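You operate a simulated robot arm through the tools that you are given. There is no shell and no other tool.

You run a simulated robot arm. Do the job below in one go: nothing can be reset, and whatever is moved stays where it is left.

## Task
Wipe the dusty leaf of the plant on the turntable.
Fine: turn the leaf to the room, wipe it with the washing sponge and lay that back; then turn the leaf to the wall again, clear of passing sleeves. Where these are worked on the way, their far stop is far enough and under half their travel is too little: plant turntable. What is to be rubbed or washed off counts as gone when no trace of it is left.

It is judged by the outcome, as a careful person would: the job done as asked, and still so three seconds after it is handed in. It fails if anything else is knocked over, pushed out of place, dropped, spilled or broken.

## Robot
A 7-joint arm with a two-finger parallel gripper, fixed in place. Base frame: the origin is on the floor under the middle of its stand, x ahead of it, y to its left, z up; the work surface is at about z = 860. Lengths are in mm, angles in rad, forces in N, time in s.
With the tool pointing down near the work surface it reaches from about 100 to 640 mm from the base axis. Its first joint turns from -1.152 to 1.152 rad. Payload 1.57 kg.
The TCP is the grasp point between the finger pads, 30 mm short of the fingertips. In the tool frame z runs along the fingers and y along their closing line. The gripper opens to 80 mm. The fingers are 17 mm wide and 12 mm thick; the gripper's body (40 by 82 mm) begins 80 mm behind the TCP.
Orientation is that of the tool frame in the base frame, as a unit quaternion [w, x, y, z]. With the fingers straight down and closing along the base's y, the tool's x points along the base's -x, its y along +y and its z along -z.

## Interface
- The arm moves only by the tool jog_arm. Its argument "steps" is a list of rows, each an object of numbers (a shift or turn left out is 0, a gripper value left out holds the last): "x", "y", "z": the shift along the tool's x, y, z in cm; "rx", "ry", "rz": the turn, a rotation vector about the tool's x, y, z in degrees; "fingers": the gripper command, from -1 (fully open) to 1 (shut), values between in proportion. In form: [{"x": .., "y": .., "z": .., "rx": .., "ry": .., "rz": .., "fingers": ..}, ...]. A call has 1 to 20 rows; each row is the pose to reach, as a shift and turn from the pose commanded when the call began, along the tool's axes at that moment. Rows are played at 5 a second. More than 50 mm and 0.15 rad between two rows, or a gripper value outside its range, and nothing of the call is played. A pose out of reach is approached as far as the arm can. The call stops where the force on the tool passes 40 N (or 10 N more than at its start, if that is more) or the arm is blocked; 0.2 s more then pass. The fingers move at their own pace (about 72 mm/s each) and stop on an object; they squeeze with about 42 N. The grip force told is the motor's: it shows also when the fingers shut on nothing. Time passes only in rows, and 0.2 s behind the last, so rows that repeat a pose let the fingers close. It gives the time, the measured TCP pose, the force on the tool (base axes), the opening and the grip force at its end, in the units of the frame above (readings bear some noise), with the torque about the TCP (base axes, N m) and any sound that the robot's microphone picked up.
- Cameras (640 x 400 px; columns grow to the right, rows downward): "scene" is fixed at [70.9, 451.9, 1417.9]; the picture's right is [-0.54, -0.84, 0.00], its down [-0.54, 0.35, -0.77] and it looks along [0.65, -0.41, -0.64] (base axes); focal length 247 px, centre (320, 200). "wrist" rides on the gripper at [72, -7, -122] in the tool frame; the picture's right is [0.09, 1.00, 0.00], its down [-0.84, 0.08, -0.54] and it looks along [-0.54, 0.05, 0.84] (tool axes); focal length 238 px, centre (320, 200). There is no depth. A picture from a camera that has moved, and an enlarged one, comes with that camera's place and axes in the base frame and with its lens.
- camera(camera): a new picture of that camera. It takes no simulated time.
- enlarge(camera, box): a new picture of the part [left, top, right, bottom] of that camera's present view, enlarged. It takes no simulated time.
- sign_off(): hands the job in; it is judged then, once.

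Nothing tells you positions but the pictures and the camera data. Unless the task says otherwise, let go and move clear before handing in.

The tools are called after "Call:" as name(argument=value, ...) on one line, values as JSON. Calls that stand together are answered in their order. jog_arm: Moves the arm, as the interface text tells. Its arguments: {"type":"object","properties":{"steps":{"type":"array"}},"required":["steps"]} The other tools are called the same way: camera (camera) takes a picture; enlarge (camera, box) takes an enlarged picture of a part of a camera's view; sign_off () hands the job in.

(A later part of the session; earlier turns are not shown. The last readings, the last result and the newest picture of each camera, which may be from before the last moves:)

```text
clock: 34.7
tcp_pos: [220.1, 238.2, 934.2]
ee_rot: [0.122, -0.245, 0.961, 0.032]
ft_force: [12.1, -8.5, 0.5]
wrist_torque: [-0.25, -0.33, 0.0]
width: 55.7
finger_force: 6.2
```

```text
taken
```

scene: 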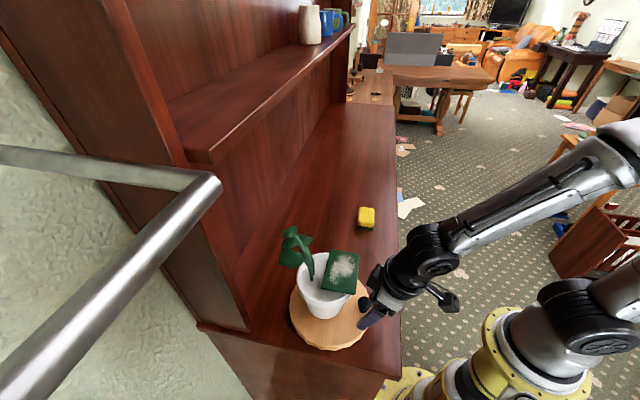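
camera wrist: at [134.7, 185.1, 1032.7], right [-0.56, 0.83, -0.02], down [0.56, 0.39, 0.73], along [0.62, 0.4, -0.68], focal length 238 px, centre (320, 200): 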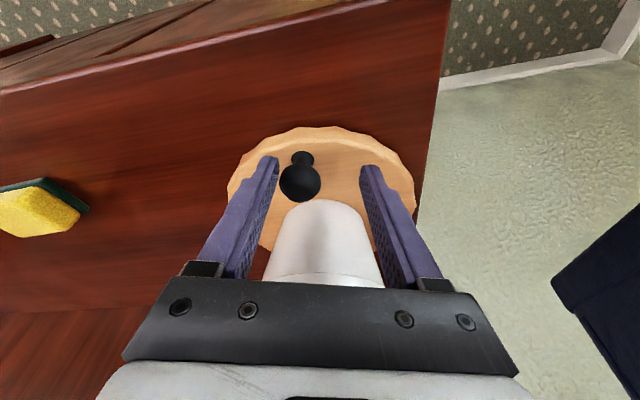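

A steady 15 N now resists the push, so this looks like the far stop. I'll check the plant's angle closely before pressing any further.

Call:
enlarge(camera="scene", box=[260, 210, 420, 350])

Call:
enlarge(camera="wrist", box=[200, 110, 440, 300])

```text
2.86 times, centred on (340, 280) of scene
camera zoom: at [71.2, 451.6, 1418.0], right [-0.54, -0.84, 0.0], down [-0.54, 0.35, -0.77], along [0.65, -0.41, -0.64], focal length 706 px, centre (263, -29)
```

zoom: 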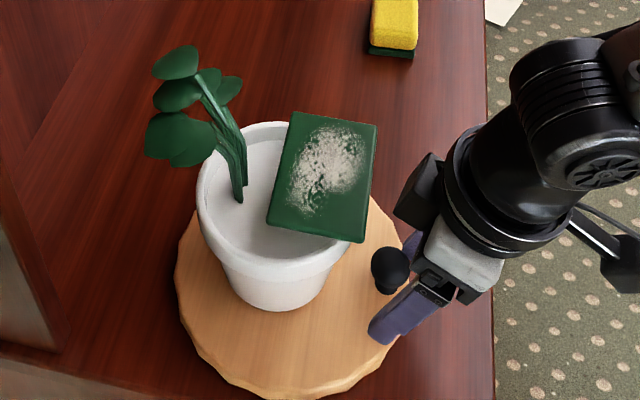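

```text
2.11 times, centred on (320, 205) of wrist
camera zoom: at [134.7, 185.1, 1032.7], right [-0.56, 0.83, -0.02], down [0.56, 0.39, 0.73], along [0.62, 0.4, -0.68], focal length 502 px, centre (320, 190)
```

zoom: 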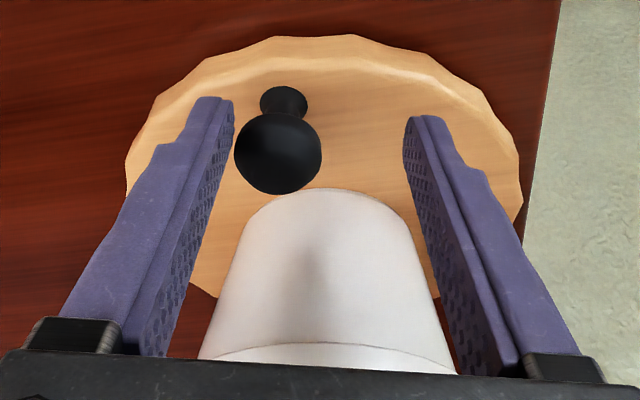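

The leaf's short axis now points at about −135°, squarely to the room: about 166° of turn, held at a firm stop. I'll ease off the knob, back out, and rise clear.

Call:
jog_arm(steps=[{"y": -0.4}, {"y": -0.9}, {"x": 0.97, "y": -0.9, "z": -0.25}, {"x": 1.94, "y": -0.9, "z": -0.5}, {"x": 2.9, "y": -0.9, "z": -0.75}, {"x": 3.87, "y": -0.9, "z": -1.0}, {"x": 3.37, "y": -0.9, "z": -2.94}, {"x": 2.87, "y": -0.9, "z": -4.87}, {"x": 2.37, "y": -0.9, "z": -6.81}, {"x": 1.87, "y": -0.9, "z": -8.74}, {"x": 1.37, "y": -0.9, "z": -10.7}, {"x": 0.87, "y": -0.9, "z": -12.6}, {"x": 0.37, "y": -0.9, "z": -14.6}])

Call:
camera(camera="scene")

Call:
camera(camera="wrist")

```text
clock: 37.5
tcp_pos: [188.1, 209.8, 1072.6]
ee_rot: [0.121, -0.245, 0.961, 0.033]
ft_force: [0.0, 0.1, -0.6]
wrist_torque: [0.03, 0.02, 0.03]
width: 44.0
finger_force: 0.0
```

```text
taken
```

scene: 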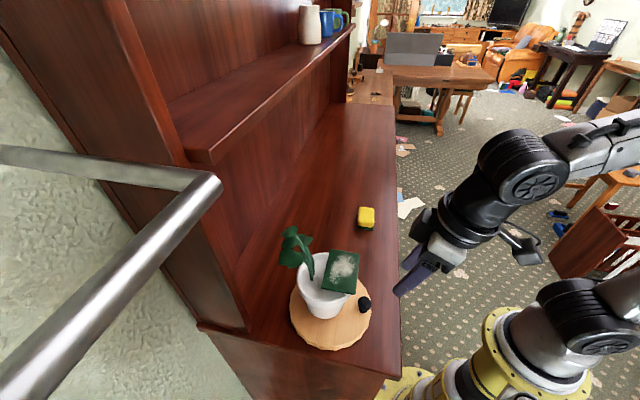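

```text
taken
camera wrist: at [103.8, 157.0, 1172.6], right [-0.56, 0.83, -0.02], down [0.56, 0.39, 0.73], along [0.62, 0.4, -0.68], focal length 238 px, centre (320, 200)
```

wrist: 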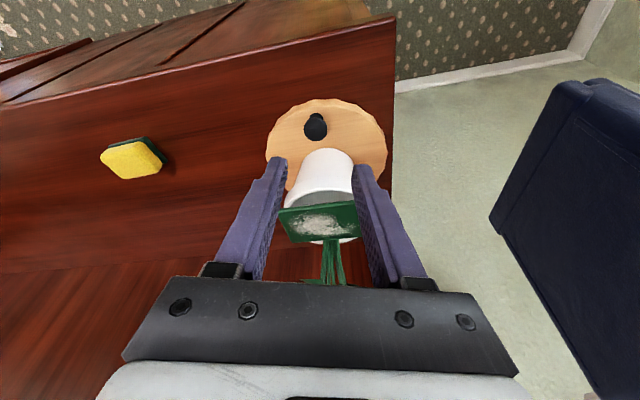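

The leaf faces the room and the knob is free. Now I'll level the hand and travel across to the sponge at about (460, 38), stopping above it to measure it properly.

Call:
jog_arm(steps=[{"ry": 4, "rx": 0.05}, {"ry": 8, "rx": 0.1}, {"ry": 12, "rx": 0.15}, {"ry": 14.4, "rx": 0.2}, {"ry": 14.4, "rx": 0.2}])

```text
clock: 38.7
tcp_pos: [188.5, 209.5, 1072.9]
ee_rot: [0.001, -0.248, 0.969, 0.0]
ft_force: [-0.9, 0.6, 1.0]
wrist_torque: [0.01, 0.0, 0.02]
width: 43.9
finger_force: 0.1
```

Call:
jog_arm(steps=[{"x": -1.31, "y": -2.33, "z": 0.0, "rz": -2, "fingers": -1}, {"x": -2.61, "y": -4.65, "z": 0.2, "rz": -4}, {"x": -3.92, "y": -6.98, "z": 0.5, "rz": -6}, {"x": -5.23, "y": -9.31, "z": 0.8, "rz": -8}, {"x": -6.54, "y": -11.63, "z": 1.1, "rz": -10}, {"x": -7.85, "y": -13.96, "z": 1.4, "rz": -12}, {"x": -9.15, "y": -16.29, "z": 1.8, "rz": -14}, {"x": -10.46, "y": -18.61, "z": 2.1, "rz": -16}, {"x": -11.77, "y": -20.94, "z": 2.4, "rz": -18}, {"x": -13.08, "y": -23.27, "z": 2.7, "rz": -20}, {"x": -14.38, "y": -25.6, "z": 3.0, "rz": -22}, {"x": -15.69, "y": -27.92, "z": 3.3, "rz": -23.3}, {"x": -15.69, "y": -27.92, "z": 3.3, "rz": -23.3}])

Call:
camera(camera="wrist")

Call:
camera(camera="scene")

```text
clock: 41.5
tcp_pos: [459.1, 40.0, 1040.4]
ee_rot: [0.001, -0.438, 0.899, 0.0]
ft_force: [-0.4, 0.3, -0.3]
wrist_torque: [-0.01, -0.01, 0.0]
width: 79.8
finger_force: 0.1
```

```text
taken
camera wrist: at [420.8, -19.4, 1161.6], right [-0.84, 0.54, 0.0], down [0.45, 0.71, 0.54], along [0.29, 0.46, -0.84], focal length 238 px, centre (320, 200)
```

wrist: 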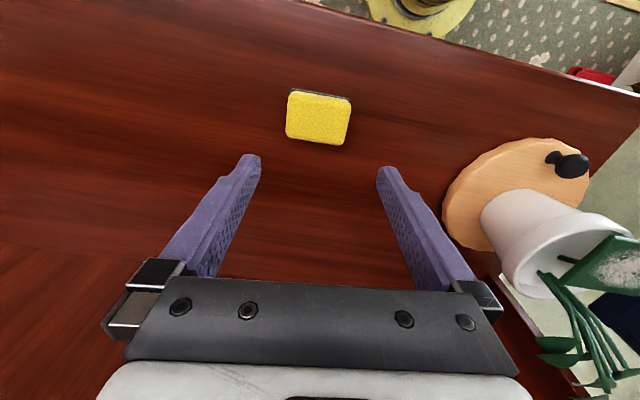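

```text
taken
```

scene: 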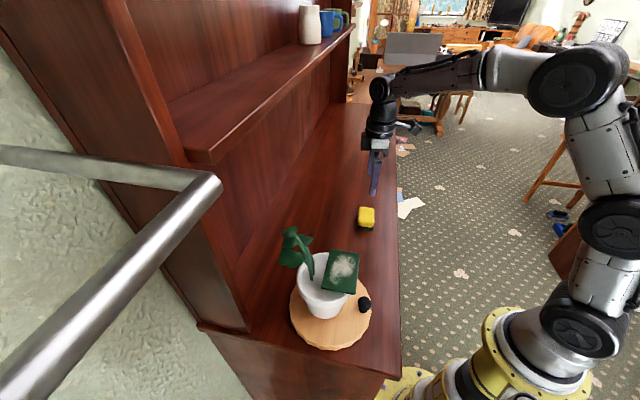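

Call:
enlarge(camera="wrist", box=[260, 70, 380, 170])

Call:
enlarge(camera="scene", box=[335, 190, 400, 245])

```text
4.00 times, centred on (320, 120) of wrist
camera zoom: at [420.8, -19.4, 1161.6], right [-0.84, 0.54, 0.0], down [0.45, 0.71, 0.54], along [0.29, 0.46, -0.84], focal length 953 px, centre (320, 520)
```

zoom: 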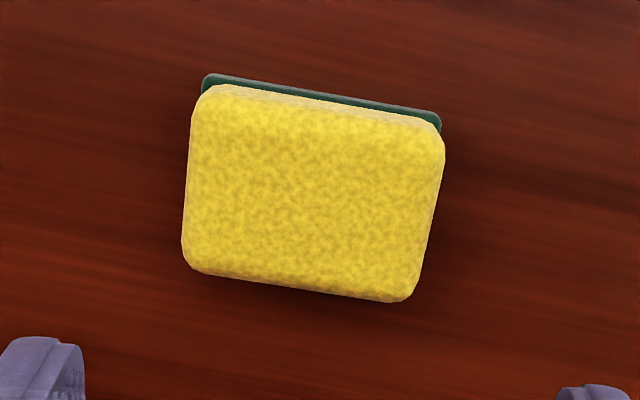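

```text
7.27 times, centred on (368, 218) of scene
camera zoom: at [70.9, 451.9, 1417.9], right [-0.54, -0.84, 0.0], down [-0.54, 0.35, -0.77], along [0.65, -0.41, -0.64], focal length 1798 px, centre (-26, 73)
```

zoom: 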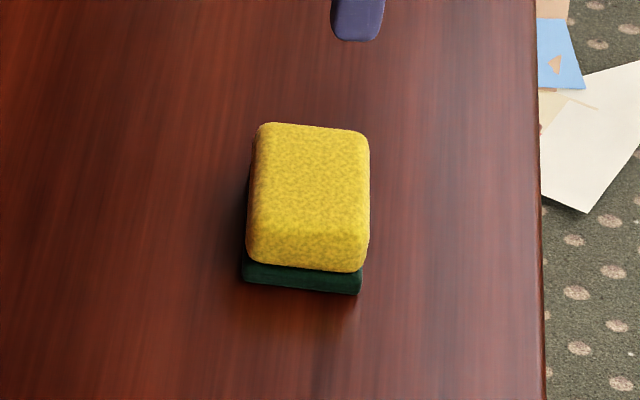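

The sponge measures about 67 × 49 × 29 mm, centred at (461, 38), with its long axis at about 139°. I'll line the fingers up with its long axis and come down to just above it for a check.

Call:
jog_arm(steps=[{"x": 0.03, "y": -0.24, "rz": 1.6, "z": 1.5, "fingers": -1}, {"x": 0.03, "y": -0.24, "rz": 3.3, "z": 3.5}, {"x": 0.03, "y": -0.24, "rz": 3.3, "z": 5.5}, {"x": 0.03, "y": -0.24, "rz": 3.3, "z": 7.5}, {"x": 0.03, "y": -0.24, "rz": 3.3, "z": 9.5}, {"x": 0.03, "y": -0.24, "rz": 3.3, "z": 11.3}, {"x": 0.03, "y": -0.24, "rz": 3.3, "z": 11.3}])

Call:
camera(camera="wrist")

Call:
enlarge(camera="scene", box=[320, 160, 420, 245])

```text
clock: 43.1
tcp_pos: [461.6, 39.0, 927.8]
ee_rot: [0.001, -0.411, 0.911, 0.001]
ft_force: [-0.2, 0.0, -0.3]
wrist_torque: [0.0, 0.01, -0.02]
width: 80.0
finger_force: 0.0
```

```text
taken
camera wrist: at [419.0, -18.3, 1049.4], right [-0.81, 0.59, 0.0], down [0.49, 0.68, 0.54], along [0.32, 0.44, -0.84], focal length 238 px, centre (320, 200)
```

wrist: 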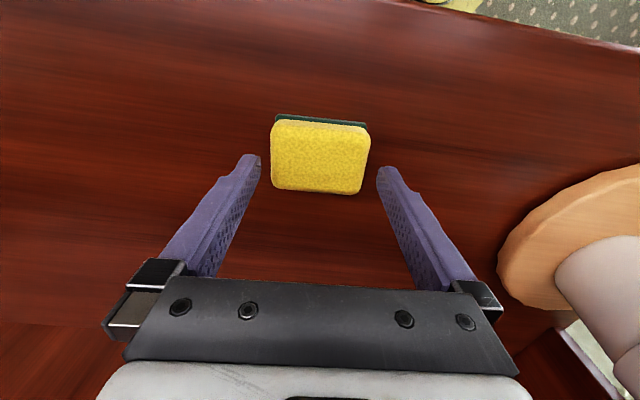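

```text
4.71 times, centred on (370, 202) of scene
camera zoom: at [70.9, 451.9, 1417.9], right [-0.54, -0.84, 0.0], down [-0.54, 0.35, -0.77], along [0.65, -0.41, -0.64], focal length 1163 px, centre (85, 188)
```

zoom: 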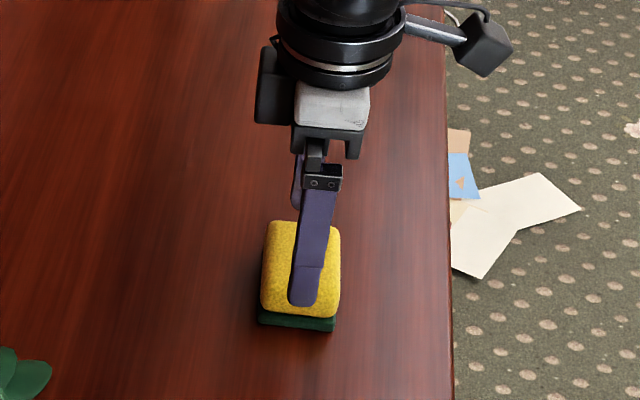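

The sponge is centred between the fingers and square to them. I'll descend so the fingertips sit about 11 mm above the counter, then close on it.

Call:
jog_arm(steps=[{"z": 0.9}, {"z": 1.8}, {"z": 2.7}, {"z": 2.7}, {"z": 2.7, "fingers": 0.0}, {"z": 2.7, "fingers": 0.3}, {"z": 2.7, "fingers": 0.6}, {"z": 2.7, "fingers": 1}, {"z": 2.7, "fingers": 1}, {"z": 2.7, "fingers": 1}])

Call:
camera(camera="wrist")

```text
clock: 45.3
tcp_pos: [463.6, 38.6, 900.9]
ee_rot: [0.001, -0.411, 0.911, 0.0]
ft_force: [-0.4, 0.7, 0.3]
wrist_torque: [0.02, -0.01, -0.01]
width: 68.8
finger_force: 42.4
```

```text
taken
camera wrist: at [419.0, -18.7, 1022.3], right [-0.81, 0.59, 0.0], down [0.49, 0.68, 0.54], along [0.32, 0.44, -0.84], focal length 238 px, centre (320, 200)
```

wrist: 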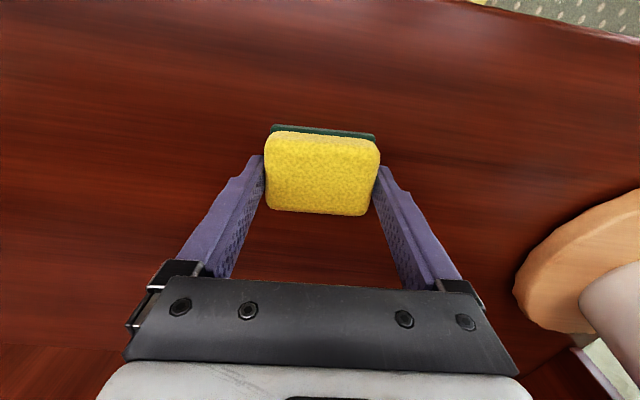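

The sponge is firmly held at 68.8 mm and 42 N. I'll lift it straight up, then carry it over to the room side of the leaf.

Call:
jog_arm(steps=[{"z": -1}, {"z": -3}, {"z": -6}, {"z": -9}, {"z": -12}, {"z": -15}, {"z": -18}, {"z": -21}, {"z": -21}])

Call:
camera(camera="scene")

```text
clock: 47.3
tcp_pos: [463.8, 39.1, 1111.5]
ee_rot: [0.001, -0.411, 0.911, 0.0]
ft_force: [0.7, -0.3, 0.3]
wrist_torque: [0.01, -0.02, 0.0]
width: 68.8
finger_force: 41.9
```

```text
taken
```

scene: 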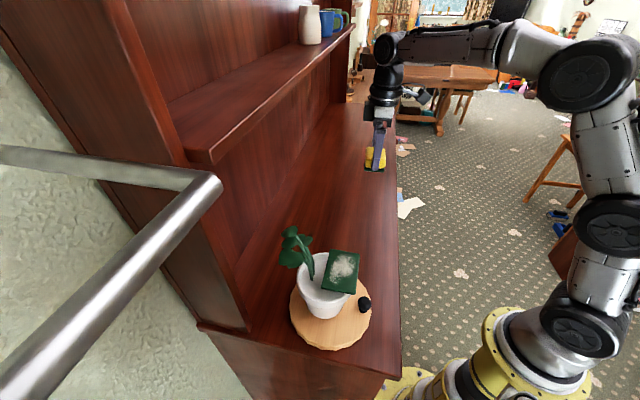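

Call:
jog_arm(steps=[{"x": -0.38, "y": 2.95, "rz": 0.4}, {"x": -0.75, "y": 5.9, "rz": 0.8}, {"x": -1.13, "y": 8.85, "rz": 1.2}, {"x": -1.5, "y": 11.8, "rz": 1.6}, {"x": -1.88, "y": 14.75, "rz": 2.0}, {"x": -2.26, "y": 17.7, "rz": 2.4}, {"x": -2.63, "y": 20.65, "rz": 2.8}, {"x": -3.01, "y": 23.6, "rz": 3.2}, {"x": -3.38, "y": 26.55, "rz": 3.5}, {"x": -3.76, "y": 29.5, "rz": 3.7}, {"x": -3.76, "y": 29.5, "rz": 3.7}])

Call:
enlarge(camera="scene", box=[250, 160, 430, 340])

Call:
camera(camera="wrist")

```text
clock: 49.7
tcp_pos: [266.3, 262.7, 1109.8]
ee_rot: [0.001, -0.382, 0.924, 0.0]
ft_force: [-0.3, -0.3, 0.7]
wrist_torque: [0.0, -0.01, -0.02]
width: 68.5
finger_force: 42.5
```

```text
2.22 times, centred on (340, 250) of scene
camera zoom: at [70.9, 451.9, 1417.9], right [-0.54, -0.84, 0.0], down [-0.54, 0.35, -0.77], along [0.65, -0.41, -0.64], focal length 549 px, centre (276, 89)
```

zoom: 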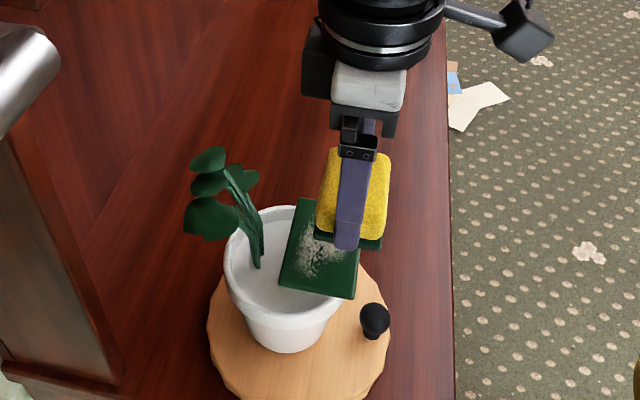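

```text
taken
camera wrist: at [218.6, 207.8, 1231.7], right [-0.77, 0.64, 0.0], down [0.54, 0.65, 0.54], along [0.35, 0.42, -0.84], focal length 238 px, centre (320, 200)
```

wrist: 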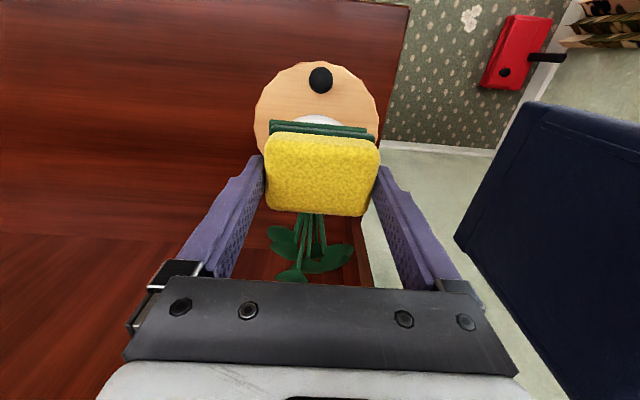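

The sponge is above the leaf's outer half. I'll lower it gently and watch for first contact, expected near TCP z≈1062.

Call:
jog_arm(steps=[{"z": 1}, {"z": 2}, {"z": 3}, {"z": 3.8}, {"z": 4.2}, {"z": 4.4}, {"z": 4.5}, {"z": 4.5}])

```text
clock: 51.5
tcp_pos: [265.6, 261.3, 1065.7]
ee_rot: [0.001, -0.382, 0.924, 0.0]
ft_force: [-0.4, 0.1, -0.5]
wrist_torque: [-0.03, -0.01, 0.02]
width: 68.7
finger_force: 41.9
```

Call:
jog_arm(steps=[{"z": 0.1}, {"z": 0.2}, {"z": 0.3}, {"z": 0.3}])

```text
clock: 52.5
tcp_pos: [264.3, 262.5, 1060.9]
ee_rot: [0.001, -0.382, 0.924, 0.0]
ft_force: [0.6, 1.4, -0.5]
wrist_torque: [0.03, 0.0, 0.01]
width: 68.8
finger_force: 41.7
```

Call:
jog_arm(steps=[{"z": 0.1}, {"z": 0.2}, {"z": 0.2}])

Call:
enlarge(camera="scene", box=[290, 200, 390, 310])

```text
clock: 53.3
tcp_pos: [265.4, 262.2, 1061.3]
ee_rot: [-0.001, -0.381, 0.924, 0.001]
ft_force: [0.2, -0.6, -0.6]
wrist_torque: [0.03, 0.0, 0.02]
width: 68.7
finger_force: 41.7
```

```text
3.64 times, centred on (340, 255) of scene
camera zoom: at [70.9, 451.9, 1417.9], right [-0.54, -0.84, 0.0], down [-0.54, 0.35, -0.77], along [0.65, -0.41, -0.64], focal length 899 px, centre (247, 0)
```

zoom: 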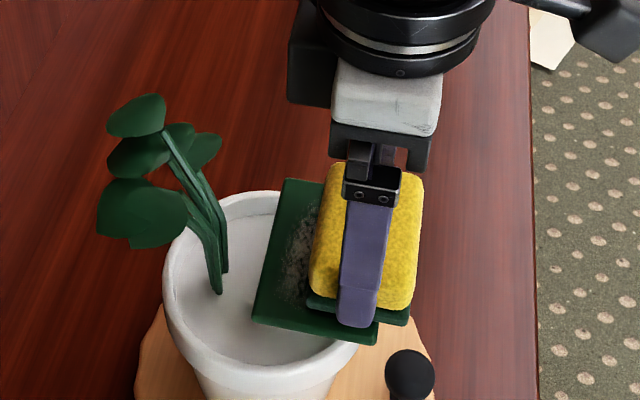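

Call:
jog_arm(steps=[{"z": 0.1}, {"z": 0.2}, {"z": 0.2}])

Call:
jog_arm(steps=[{"z": 0.1}, {"z": 0.2}, {"z": 0.2}])

```text
clock: 54.1
tcp_pos: [265.6, 261.1, 1057.7]
ee_rot: [0.001, -0.381, 0.924, 0.0]
ft_force: [0.2, -0.1, -0.8]
wrist_torque: [0.0, 0.0, -0.01]
width: 68.6
finger_force: 42.5
```

```text
clock: 54.9
tcp_pos: [266.5, 261.7, 1056.6]
ee_rot: [0.001, -0.382, 0.924, 0.0]
ft_force: [-0.9, -1.4, 2.4]
wrist_torque: [0.02, 0.02, -0.02]
width: 68.6
finger_force: 41.8
```

Call:
jog_arm(steps=[{"z": 0.1}, {"z": 0.1}])

```text
clock: 55.5
tcp_pos: [265.0, 261.5, 1056.2]
ee_rot: [0.003, -0.381, 0.925, 0.001]
ft_force: [-1.2, -4.3, 12.4]
wrist_torque: [-0.06, 0.07, 0.0]
width: 68.8
finger_force: 41.8
```

Contact made, with about 12 N of pressure. I'll stroke slowly inward along the leaf's radial direction, which puts no turning load on the turntable, and watch the force.

Call:
jog_arm(steps=[{"x": -0.4}, {"x": -0.8}, {"x": -1.2}])

```text
clock: 56.3
tcp_pos: [274.5, 270.6, 1057.3]
ee_rot: [0.002, -0.381, 0.924, 0.001]
ft_force: [-6.3, -5.3, 20.0]
wrist_torque: [-0.19, 0.21, -0.02]
width: 68.7
finger_force: 42.1
```

Call:
jog_arm(steps=[{"x": -0.4, "z": -0.11}, {"x": -0.8, "z": -0.13}, {"x": -0.8, "z": -0.13}])

Call:
enlarge(camera="scene", box=[270, 200, 390, 310])

```text
clock: 57.1
tcp_pos: [279.6, 275.6, 1056.2]
ee_rot: [0.0, -0.382, 0.924, 0.0]
ft_force: [-4.6, -4.8, 11.0]
wrist_torque: [-0.04, 0.04, -0.02]
width: 68.9
finger_force: 41.9
```

```text
3.64 times, centred on (330, 255) of scene
camera zoom: at [70.7, 451.6, 1418.0], right [-0.54, -0.84, 0.0], down [-0.54, 0.35, -0.77], along [0.65, -0.41, -0.64], focal length 899 px, centre (284, 0)
```

zoom: 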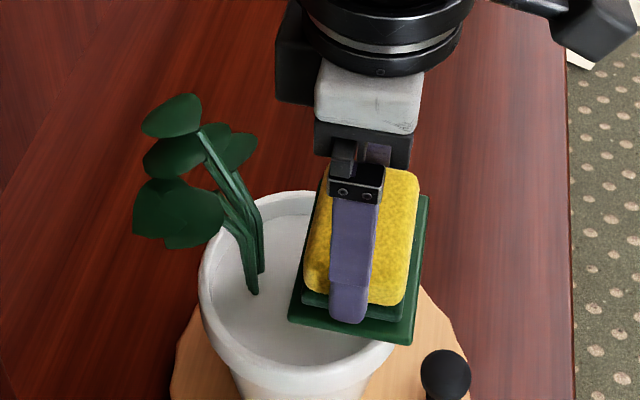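

The pressure holds at about 11 N, and the sponge covers most of the leaf. I'll make full radial strokes out and back, following the leaf's slight slope.

Call:
jog_arm(steps=[{"x": 0.5, "z": 0.03}, {"x": 1.0, "z": 0.07}, {"x": 1.5, "z": 0.1}, {"x": 2.0, "z": 0.13}, {"x": 2.4, "z": 0.16}, {"x": 2.0, "z": 0.13}, {"x": 1.5, "z": 0.1}, {"x": 1.0, "z": 0.07}, {"x": 0.5, "z": 0.03}, {"x": 0.0, "z": 0.0}, {"x": -0.3, "z": -0.02}, {"x": 0.0, "z": 0.0}, {"x": 0.5, "z": 0.03}, {"x": 1.0, "z": 0.07}, {"x": 1.5, "z": 0.1}, {"x": 2.0, "z": 0.13}, {"x": 2.4, "z": 0.16}])

Call:
enlarge(camera="scene", box=[270, 200, 390, 310])

```text
clock: 60.7
tcp_pos: [262.2, 258.7, 1056.6]
ee_rot: [0.003, -0.381, 0.924, 0.002]
ft_force: [5.4, 5.7, 14.9]
wrist_torque: [0.18, -0.16, -0.01]
width: 68.5
finger_force: 42.0
```

```text
3.64 times, centred on (330, 255) of scene
camera zoom: at [70.9, 451.9, 1417.9], right [-0.54, -0.84, 0.0], down [-0.54, 0.35, -0.77], along [0.65, -0.41, -0.64], focal length 899 px, centre (284, 0)
```

zoom: 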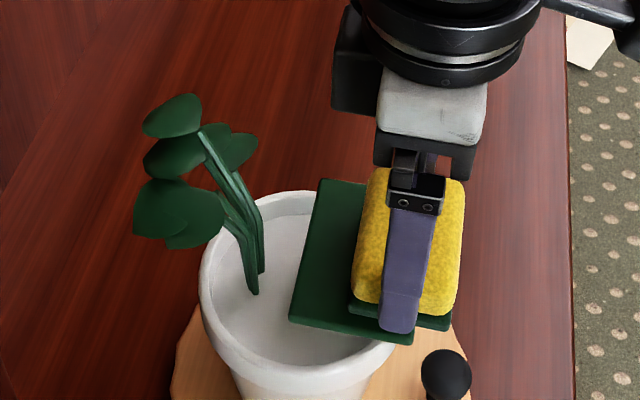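

The exposed inner half is clean. I'll lift and shift towards the room to see whether any dust remains on the rest.

Call:
jog_arm(steps=[{"z": -1}, {"z": -3}, {"z": -5}, {"z": -5, "x": 3}, {"z": -5, "x": 6}, {"z": -5, "x": 9}, {"z": -5, "x": 9}])

Call:
enlarge(camera="scene", box=[270, 200, 390, 310])

Call:
camera(camera="wrist")

```text
clock: 62.3
tcp_pos: [198.6, 194.4, 1104.8]
ee_rot: [0.001, -0.381, 0.924, 0.0]
ft_force: [0.2, -0.7, -0.5]
wrist_torque: [0.03, 0.0, 0.03]
width: 68.7
finger_force: 42.3
```

```text
3.64 times, centred on (330, 255) of scene
camera zoom: at [70.9, 451.9, 1417.9], right [-0.54, -0.84, 0.0], down [-0.54, 0.35, -0.77], along [0.65, -0.41, -0.64], focal length 899 px, centre (284, 0)
```

zoom: 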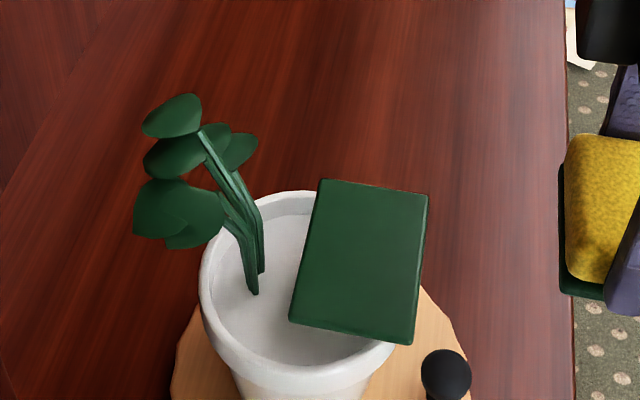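

```text
taken
camera wrist: at [151.3, 141.0, 1227.0], right [-0.77, 0.64, 0.0], down [0.54, 0.65, 0.54], along [0.35, 0.42, -0.84], focal length 238 px, centre (320, 200)
```

wrist: 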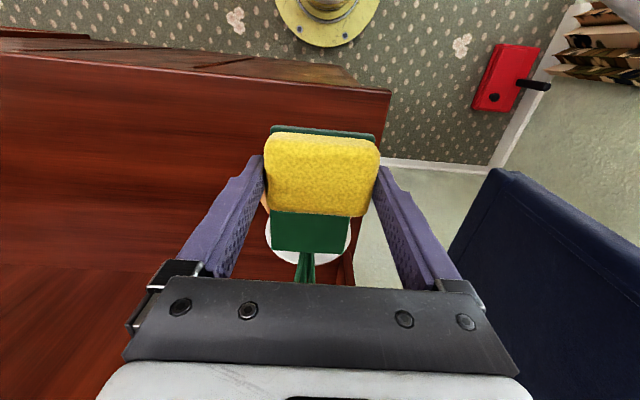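

Call:
enlarge(camera="scene", box=[318, 245, 352, 300])

Call:
enlarge(camera="wrist", box=[250, 190, 380, 290])

```text
7.27 times, centred on (335, 272) of scene
camera zoom: at [70.9, 451.9, 1417.9], right [-0.54, -0.84, 0.0], down [-0.54, 0.35, -0.77], along [0.65, -0.41, -0.64], focal length 1798 px, centre (211, -327)
```

zoom: 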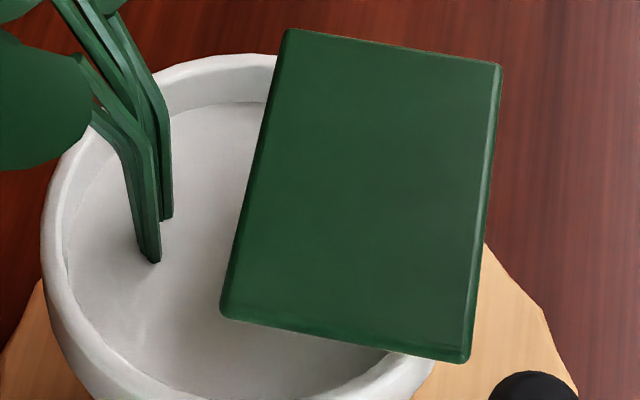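

```text
4.00 times, centred on (315, 240) of wrist
camera zoom: at [151.3, 141.0, 1227.0], right [-0.77, 0.64, 0.0], down [0.54, 0.65, 0.54], along [0.35, 0.42, -0.84], focal length 953 px, centre (340, 40)
```

zoom: 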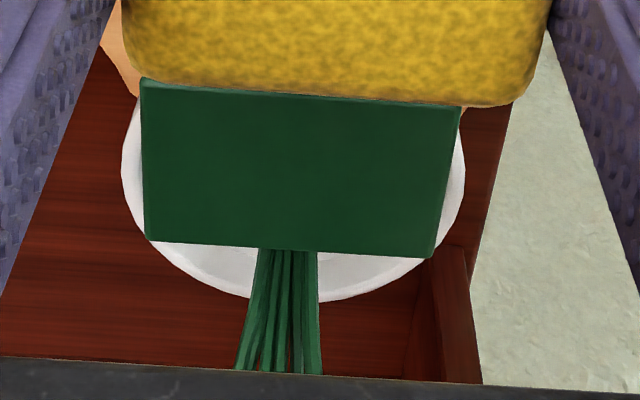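

The leaf looks clean in both views. For certainty I'll give it one more gentle out-and-back pass along the same line, then put the sponge back.

Call:
jog_arm(steps=[{"x": -3}, {"x": -6}, {"x": -9}, {"x": -9, "z": 2}, {"x": -9, "z": 4}, {"x": -9, "z": 4.7}, {"x": -9, "z": 5.0}, {"x": -9.5, "z": 4.97}, {"x": -10, "z": 4.94}, {"x": -10.5, "z": 4.91}, {"x": -11, "z": 4.87}, {"x": -11.4, "z": 4.84}, {"x": -11.7, "z": 4.82}, {"x": -11.4, "z": 4.84}, {"x": -11, "z": 4.87}, {"x": -10.5, "z": 4.91}, {"x": -10, "z": 4.94}, {"x": -9.5, "z": 4.97}, {"x": -9, "z": 5.0}, {"x": -9, "z": 5.0}])

Call:
jog_arm(steps=[{"x": -0.5, "z": -0.03}, {"x": -1.0, "z": -0.07}, {"x": -1.5, "z": -0.1}, {"x": -2.0, "z": -0.13}, {"x": -2.5, "z": -0.17}, {"x": -2.0, "z": -0.13}, {"x": -1.5, "z": -0.1}, {"x": -1.0, "z": -0.07}, {"x": -0.5, "z": -0.03}, {"x": 0, "z": 0}, {"x": 0, "z": -1}, {"x": 0, "z": -3}, {"x": 0, "z": -5}, {"x": 3, "z": -5}, {"x": 6, "z": -5}, {"x": 6, "z": -5}])

Call:
enlarge(camera="scene", box=[270, 200, 390, 310])

```text
clock: 66.5
tcp_pos: [263.0, 259.5, 1055.2]
ee_rot: [0.002, -0.382, 0.924, 0.002]
ft_force: [2.2, 2.3, 7.2]
wrist_torque: [0.08, -0.1, -0.02]
width: 68.8
finger_force: 42.3
```

```text
clock: 69.9
tcp_pos: [221.4, 216.2, 1105.2]
ee_rot: [0.001, -0.382, 0.924, 0.001]
ft_force: [-0.6, -0.2, 0.2]
wrist_torque: [-0.01, -0.05, -0.01]
width: 68.5
finger_force: 41.5
```

```text
3.64 times, centred on (330, 255) of scene
camera zoom: at [70.9, 451.9, 1417.9], right [-0.54, -0.84, 0.0], down [-0.54, 0.35, -0.77], along [0.65, -0.41, -0.64], focal length 899 px, centre (284, 0)
```

zoom: 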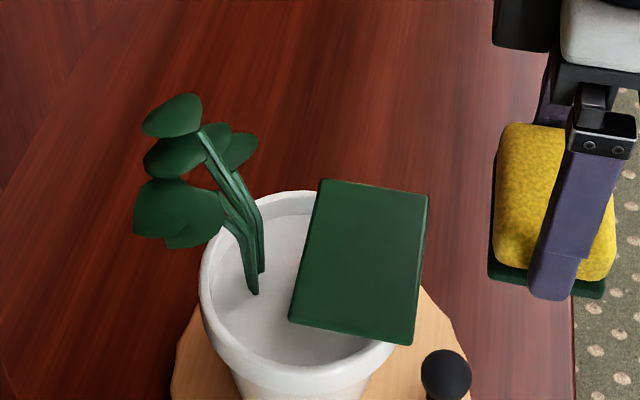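

The leaf is spotless and the turntable hasn't shifted. Now I'll carry the sponge back to where it was picked up, around (462, 39).

Call:
jog_arm(steps=[{"x": -0.41, "y": -2.69, "rz": -0.4}, {"x": -0.82, "y": -5.37, "rz": -0.8}, {"x": -1.23, "y": -8.06, "rz": -1.2}, {"x": -1.64, "y": -10.75, "rz": -1.6}, {"x": -2.05, "y": -13.43, "rz": -2.0}, {"x": -2.46, "y": -16.12, "rz": -2.4}, {"x": -2.87, "y": -18.8, "rz": -2.8}, {"x": -3.28, "y": -21.49, "rz": -3.2}, {"x": -3.69, "y": -24.18, "rz": -3.6}, {"x": -4.1, "y": -26.86, "rz": -3.8}, {"x": -4.51, "y": -29.55, "rz": -3.8}, {"x": -4.51, "y": -29.55, "rz": -3.8}])

Call:
jog_arm(steps=[{"z": 3}, {"z": 6}, {"z": 9}, {"z": 12}, {"z": 15}, {"z": 17.5}, {"z": 19}, {"z": 19}])

Call:
enlarge(camera="scene", box=[320, 160, 420, 245])

```text
clock: 72.5
tcp_pos: [461.3, 38.1, 1105.4]
ee_rot: [0.001, -0.412, 0.911, 0.0]
ft_force: [-0.2, -0.1, -0.9]
wrist_torque: [-0.05, 0.03, 0.01]
width: 68.6
finger_force: 41.5
```

```text
clock: 74.3
tcp_pos: [461.1, 38.7, 916.6]
ee_rot: [0.001, -0.412, 0.911, 0.001]
ft_force: [0.6, 0.6, -1.2]
wrist_torque: [0.0, 0.02, 0.02]
width: 68.8
finger_force: 42.1
```

```text
4.71 times, centred on (370, 202) of scene
camera zoom: at [70.9, 451.9, 1417.9], right [-0.54, -0.84, 0.0], down [-0.54, 0.35, -0.77], along [0.65, -0.41, -0.64], focal length 1163 px, centre (85, 188)
```

zoom: 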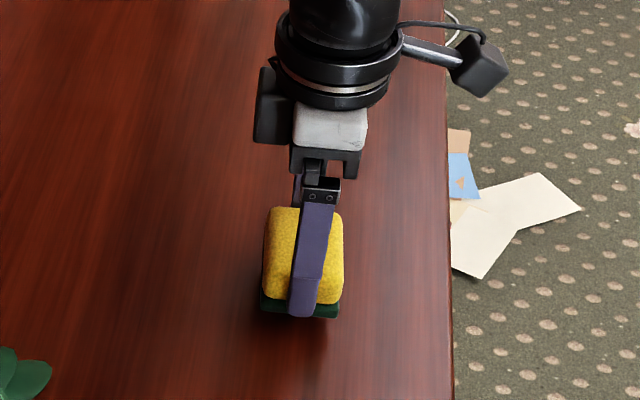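

Call:
jog_arm(steps=[{"z": 0.5}, {"z": 0.9}, {"z": 1.2}, {"z": 1.4}, {"z": 1.4}])

Call:
jog_arm(steps=[{"z": 0.08}, {"z": 0.16}, {"z": 0.16}])

```text
clock: 75.5
tcp_pos: [461.0, 39.2, 901.1]
ee_rot: [0.001, -0.413, 0.911, 0.0]
ft_force: [0.7, -0.5, -1.6]
wrist_torque: [0.0, 0.0, 0.01]
width: 68.7
finger_force: 42.3
```

```text
clock: 76.3
tcp_pos: [461.3, 39.1, 899.9]
ee_rot: [0.001, -0.412, 0.911, -0.001]
ft_force: [-1.8, -0.9, 4.0]
wrist_torque: [0.05, 0.11, 0.04]
width: 68.7
finger_force: 41.7
```

The sponge is resting on the counter with a light 4 N contact. I'll open the fingers and rise straight up.

Call:
jog_arm(steps=[{"fingers": -0.8}, {"fingers": -1}, {"fingers": -1}, {"fingers": -1}])

Call:
jog_arm(steps=[{"z": -1}, {"z": -2.5}, {"z": -5}, {"z": -8}, {"z": -11}, {"z": -14}, {"z": -14}])

Call:
camera(camera="wrist")

Call:
camera(camera="scene")

```text
clock: 77.3
tcp_pos: [461.3, 39.3, 899.8]
ee_rot: [0.001, -0.413, 0.911, 0.001]
ft_force: [-0.7, 0.2, -0.9]
wrist_torque: [-0.01, 0.02, -0.02]
width: 80.1
finger_force: 0.1
```

```text
clock: 78.9
tcp_pos: [459.6, 38.6, 1040.6]
ee_rot: [0.001, -0.412, 0.911, 0.0]
ft_force: [0.2, 0.6, 0.6]
wrist_torque: [-0.04, 0.02, -0.03]
width: 79.9
finger_force: 0.0
```

```text
taken
camera wrist: at [417.8, -17.9, 1161.3], right [-0.81, 0.59, 0.0], down [0.49, 0.68, 0.54], along [0.32, 0.44, -0.84], focal length 238 px, centre (320, 200)
```

wrist: 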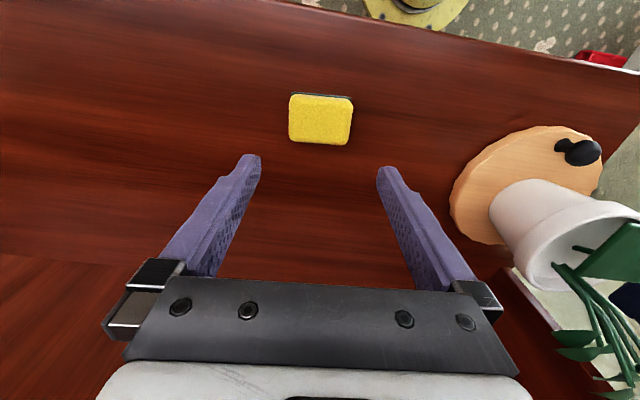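

```text
taken
```

scene: 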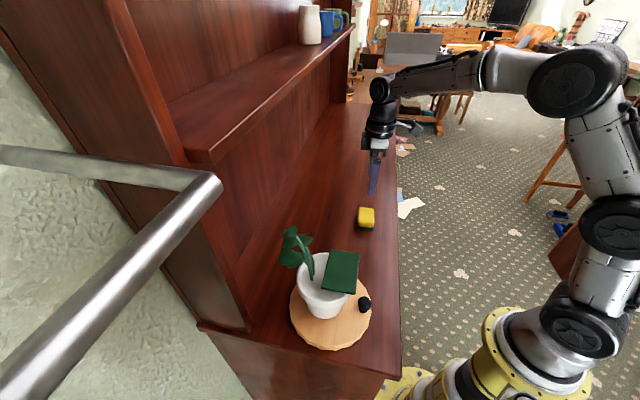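

The sponge is back in its place. Now I'll return to the knob on the room side, fingers narrowed again, and turn the plant back to the wall.

Call:
jog_arm(steps=[{"x": 0.0, "y": 0.0, "z": -3.3, "fingers": -0.1}, {"x": 0.42, "y": 2.64, "z": -3.3, "rz": 2}, {"x": 0.84, "y": 5.29, "z": -3.3, "rz": 4}, {"x": 1.26, "y": 7.93, "z": -3.3, "rz": 6}, {"x": 1.68, "y": 10.57, "z": -3.3, "rz": 8}, {"x": 2.1, "y": 13.22, "z": -3.3, "rz": 10}, {"x": 2.52, "y": 15.86, "z": -3.3, "rz": 12}, {"x": 2.95, "y": 18.5, "z": -3.3, "rz": 14}, {"x": 3.37, "y": 21.15, "z": -3.3, "rz": 16}, {"x": 3.79, "y": 23.79, "z": -3.3, "rz": 18}, {"x": 4.21, "y": 26.43, "z": -3.3, "rz": 20}, {"x": 4.63, "y": 29.08, "z": -3.3, "rz": 22}, {"x": 5.05, "y": 31.72, "z": -3.3, "rz": 23.7}, {"x": 5.05, "y": 31.72, "z": -3.3, "rz": 23.7}])

Call:
camera(camera="wrist")

```text
clock: 81.9
tcp_pos: [189.6, 210.7, 1072.4]
ee_rot: [0.001, -0.217, 0.976, 0.0]
ft_force: [-0.3, 0.1, 0.2]
wrist_torque: [0.0, -0.01, -0.03]
width: 44.1
finger_force: 0.0
```

```text
taken
camera wrist: at [126.0, 175.3, 1193.6], right [-0.5, 0.86, 0.0], down [0.72, 0.42, 0.54], along [0.47, 0.27, -0.84], focal length 238 px, centre (320, 200)
```

wrist: 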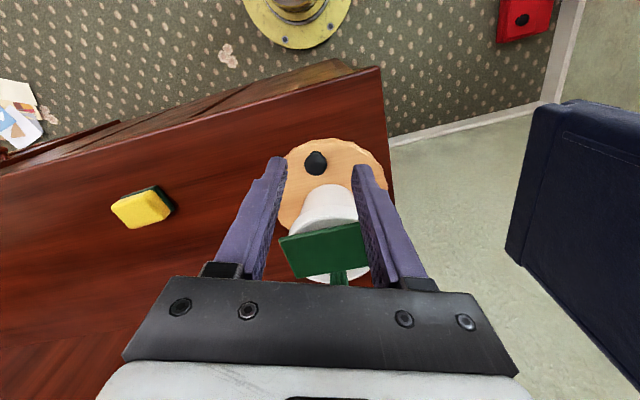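

Call:
jog_arm(steps=[{"ry": -4}, {"ry": -8}, {"ry": -12}, {"ry": -15}, {"x": -0.1, "y": 0.02, "z": 2.5, "ry": -15}, {"x": -0.15, "y": 0.03, "z": 5, "ry": -15}, {"x": -0.2, "y": 0.04, "z": 7.5, "ry": -15}, {"x": -0.25, "y": 0.05, "z": 10, "ry": -15}, {"x": -0.32, "y": 0.06, "z": 12, "ry": -15}, {"x": -0.32, "y": 0.06, "z": 13.9, "ry": -15}, {"x": -0.32, "y": 0.06, "z": 13.9, "ry": -15}])

Call:
camera(camera="wrist")

Call:
camera(camera="scene")

```text
clock: 84.3
tcp_pos: [192.4, 213.3, 932.6]
ee_rot: [0.128, -0.214, 0.968, 0.029]
ft_force: [-0.9, 0.0, -0.6]
wrist_torque: [0.0, -0.01, 0.02]
width: 44.0
finger_force: 0.0
```

```text
taken
camera wrist: at [102.9, 165.3, 1031.4], right [-0.5, 0.86, -0.02], down [0.57, 0.35, 0.74], along [0.65, 0.36, -0.67], focal length 238 px, centre (320, 200)
```

wrist: 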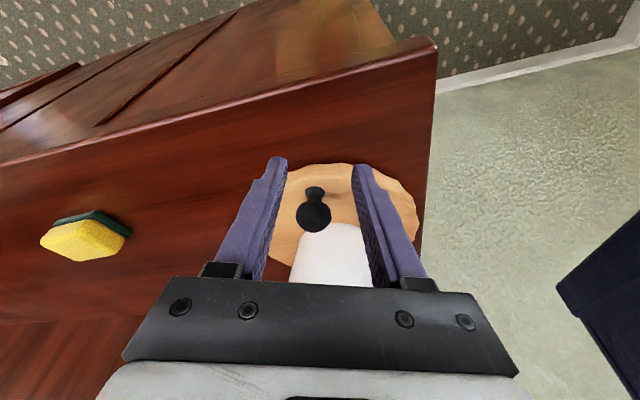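

```text
taken
```

scene: 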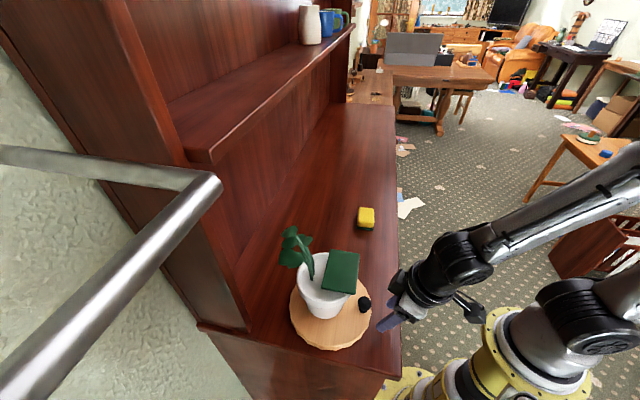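

Call:
jog_arm(steps=[{"x": -0.96, "z": 0.26}, {"x": -1.93, "z": 0.52}, {"x": -2.9, "z": 0.78}, {"x": -3.86, "z": 1.04}, {"x": -3.86, "z": 1.04}])

Call:
camera(camera="wrist")

Call:
enlarge(camera="scene", box=[280, 220, 440, 350])

```text
clock: 85.5
tcp_pos: [228.7, 229.0, 934.3]
ee_rot: [0.129, -0.214, 0.968, 0.029]
ft_force: [0.7, -0.3, 0.3]
wrist_torque: [-0.02, -0.02, -0.01]
width: 44.1
finger_force: 0.0
```

```text
taken
camera wrist: at [138.8, 182.2, 1032.5], right [-0.5, 0.86, -0.02], down [0.57, 0.35, 0.74], along [0.65, 0.36, -0.67], focal length 238 px, centre (320, 200)
```

wrist: 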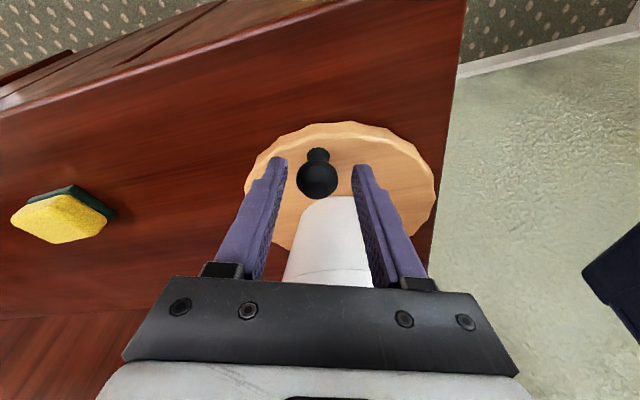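

```text
3.08 times, centred on (360, 285) of scene
camera zoom: at [70.9, 451.9, 1417.9], right [-0.54, -0.84, 0.0], down [-0.54, 0.35, -0.77], along [0.65, -0.41, -0.64], focal length 760 px, centre (197, -62)
```

zoom: 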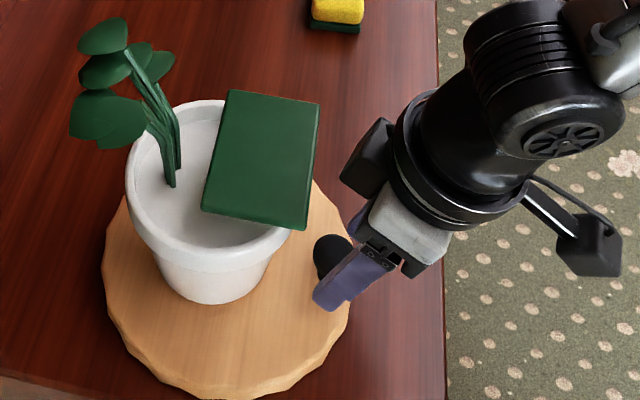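

The knob is straddled and the housing clears the leaf. I'll bring the turntable back anticlockwise along the same arc, starting with 30°.

Call:
jog_arm(steps=[{"x": -0.245, "y": -0.692, "z": 0.065, "rx": -1.3, "rz": -4.83}, {"x": -0.545, "y": -1.358, "z": 0.145, "rx": -2.6, "rz": -9.66}, {"x": -0.902, "y": -1.996, "z": 0.24, "rx": -3.9, "rz": -14.5}, {"x": -1.31, "y": -2.6, "z": 0.349, "rx": -5.2, "rz": -19.3}, {"x": -1.769, "y": -3.164, "z": 0.472, "rx": -6.5, "rz": -24.2}, {"x": -2.273, "y": -3.685, "z": 0.606, "rx": -7.8, "rz": -29.0}])

Call:
camera(camera="wrist")

Call:
camera(camera="scene")

```text
clock: 86.9
tcp_pos: [264.3, 205.5, 934.6]
ee_rot: [0.117, -0.459, 0.879, 0.061]
ft_force: [-0.2, 0.9, 2.0]
wrist_torque: [0.03, 0.02, 0.02]
width: 44.2
finger_force: 0.9
```

```text
taken
camera wrist: at [211.9, 120.1, 1032.1], right [-0.87, 0.5, -0.02], down [0.32, 0.59, 0.74], along [0.38, 0.64, -0.67], focal length 238 px, centre (320, 200)
```

wrist: 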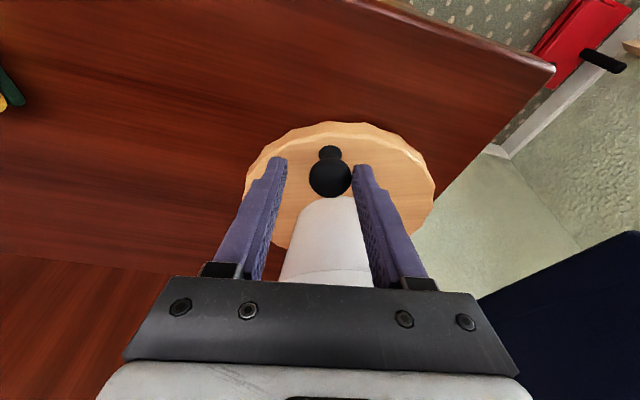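

```text
taken
```

scene: 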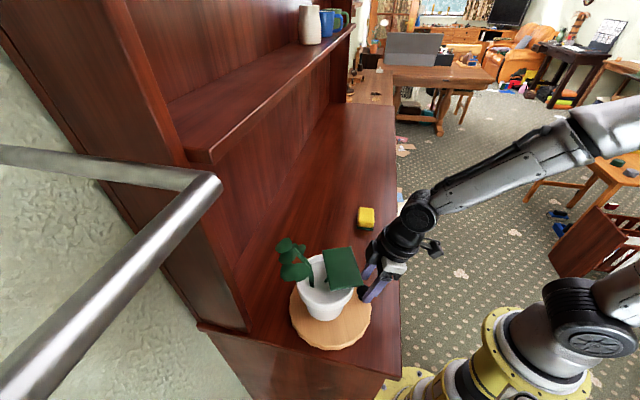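

Call:
jog_arm(steps=[{"x": -0.245, "y": -0.692, "z": 0.065, "rx": -1.3, "rz": -4.83}, {"x": -0.545, "y": -1.358, "z": 0.145, "rx": -2.6, "rz": -9.66}, {"x": -0.902, "y": -1.996, "z": 0.24, "rx": -3.9, "rz": -14.5}, {"x": -1.31, "y": -2.6, "z": 0.349, "rx": -5.2, "rz": -19.3}, {"x": -1.769, "y": -3.164, "z": 0.472, "rx": -6.5, "rz": -24.2}, {"x": -2.273, "y": -3.685, "z": 0.606, "rx": -7.8, "rz": -29.0}, {"x": -2.818, "y": -4.158, "z": 0.753, "rx": -9.1, "rz": -33.8}, {"x": -3.402, "y": -4.581, "z": 0.909, "rx": -10.4, "rz": -38.6}, {"x": -4.018, "y": -4.948, "z": 1.075, "rx": -11.7, "rz": -43.5}, {"x": -4.663, "y": -5.259, "z": 1.248, "rx": -13.0, "rz": -48.3}, {"x": -5.332, "y": -5.512, "z": 1.427, "rx": -14.3, "rz": -53.1}, {"x": -6.02, "y": -5.701, "z": 1.613, "rx": -15.6, "rz": -58.0}])

Call:
camera(camera="wrist")

Call:
camera(camera="scene")

```text
clock: 89.5
tcp_pos: [348.3, 223.3, 934.3]
ee_rot: [-0.071, 0.838, -0.53, -0.111]
ft_force: [-0.5, 0.1, -0.8]
wrist_torque: [0.02, 0.01, -0.01]
width: 44.1
finger_force: 0.0
```

```text
taken
camera wrist: at [396.1, 136.8, 1033.0], right [-0.86, -0.51, -0.03], down [-0.36, 0.57, 0.74], along [-0.36, 0.65, -0.67], focal length 238 px, centre (320, 200)
```

wrist: 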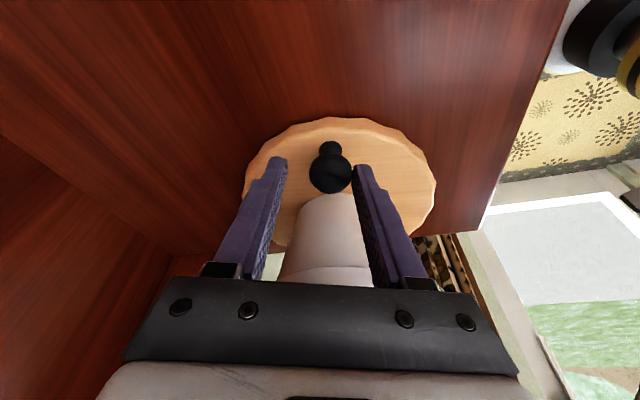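

```text
taken
```

scene: 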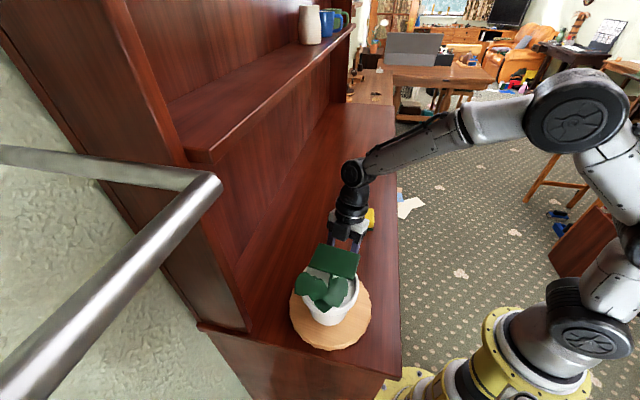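

Call:
jog_arm(steps=[{"x": -0.245, "y": -0.692, "z": 0.065, "rx": -1.3, "rz": -4.83}, {"x": -0.545, "y": -1.358, "z": 0.145, "rx": -2.6, "rz": -9.66}, {"x": -0.902, "y": -1.996, "z": 0.24, "rx": -3.9, "rz": -14.5}, {"x": -1.31, "y": -2.6, "z": 0.349, "rx": -5.2, "rz": -19.3}, {"x": -1.769, "y": -3.164, "z": 0.472, "rx": -6.5, "rz": -24.2}, {"x": -2.273, "y": -3.685, "z": 0.606, "rx": -7.8, "rz": -29.0}, {"x": -2.818, "y": -4.158, "z": 0.753, "rx": -9.1, "rz": -33.8}, {"x": -3.402, "y": -4.581, "z": 0.909, "rx": -10.4, "rz": -38.6}, {"x": -4.018, "y": -4.948, "z": 1.075, "rx": -11.7, "rz": -43.5}, {"x": -4.663, "y": -5.259, "z": 1.248, "rx": -13.0, "rz": -48.3}, {"x": -5.332, "y": -5.512, "z": 1.427, "rx": -14.3, "rz": -53.1}, {"x": -6.02, "y": -5.701, "z": 1.613, "rx": -15.6, "rz": -58.0}])

Call:
camera(camera="wrist")

Call:
camera(camera="scene")

```text
clock: 92.1
tcp_pos: [372.1, 305.3, 933.2]
ee_rot: [-0.006, 0.99, -0.04, -0.132]
ft_force: [-0.9, -0.4, -1.1]
wrist_torque: [0.0, -0.01, 0.02]
width: 44.2
finger_force: 0.1
```

```text
taken
camera wrist: at [472.4, 304.9, 1032.3], right [0.01, -1.0, -0.02], down [-0.67, -0.02, 0.74], along [-0.74, 0.01, -0.67], focal length 238 px, centre (320, 200)
```

wrist: 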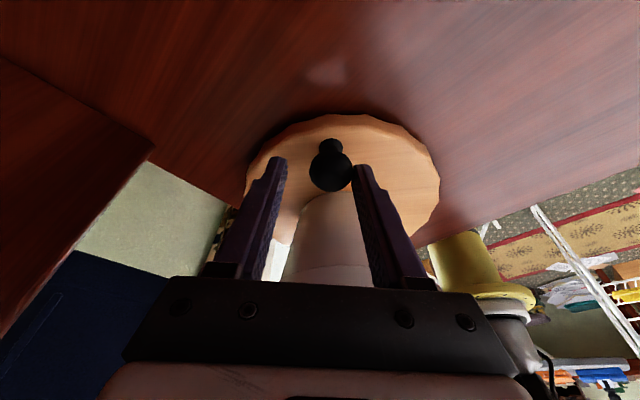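

```text
taken
```

scene: 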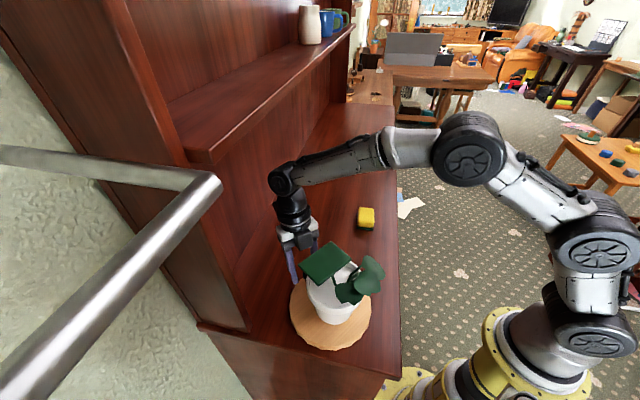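

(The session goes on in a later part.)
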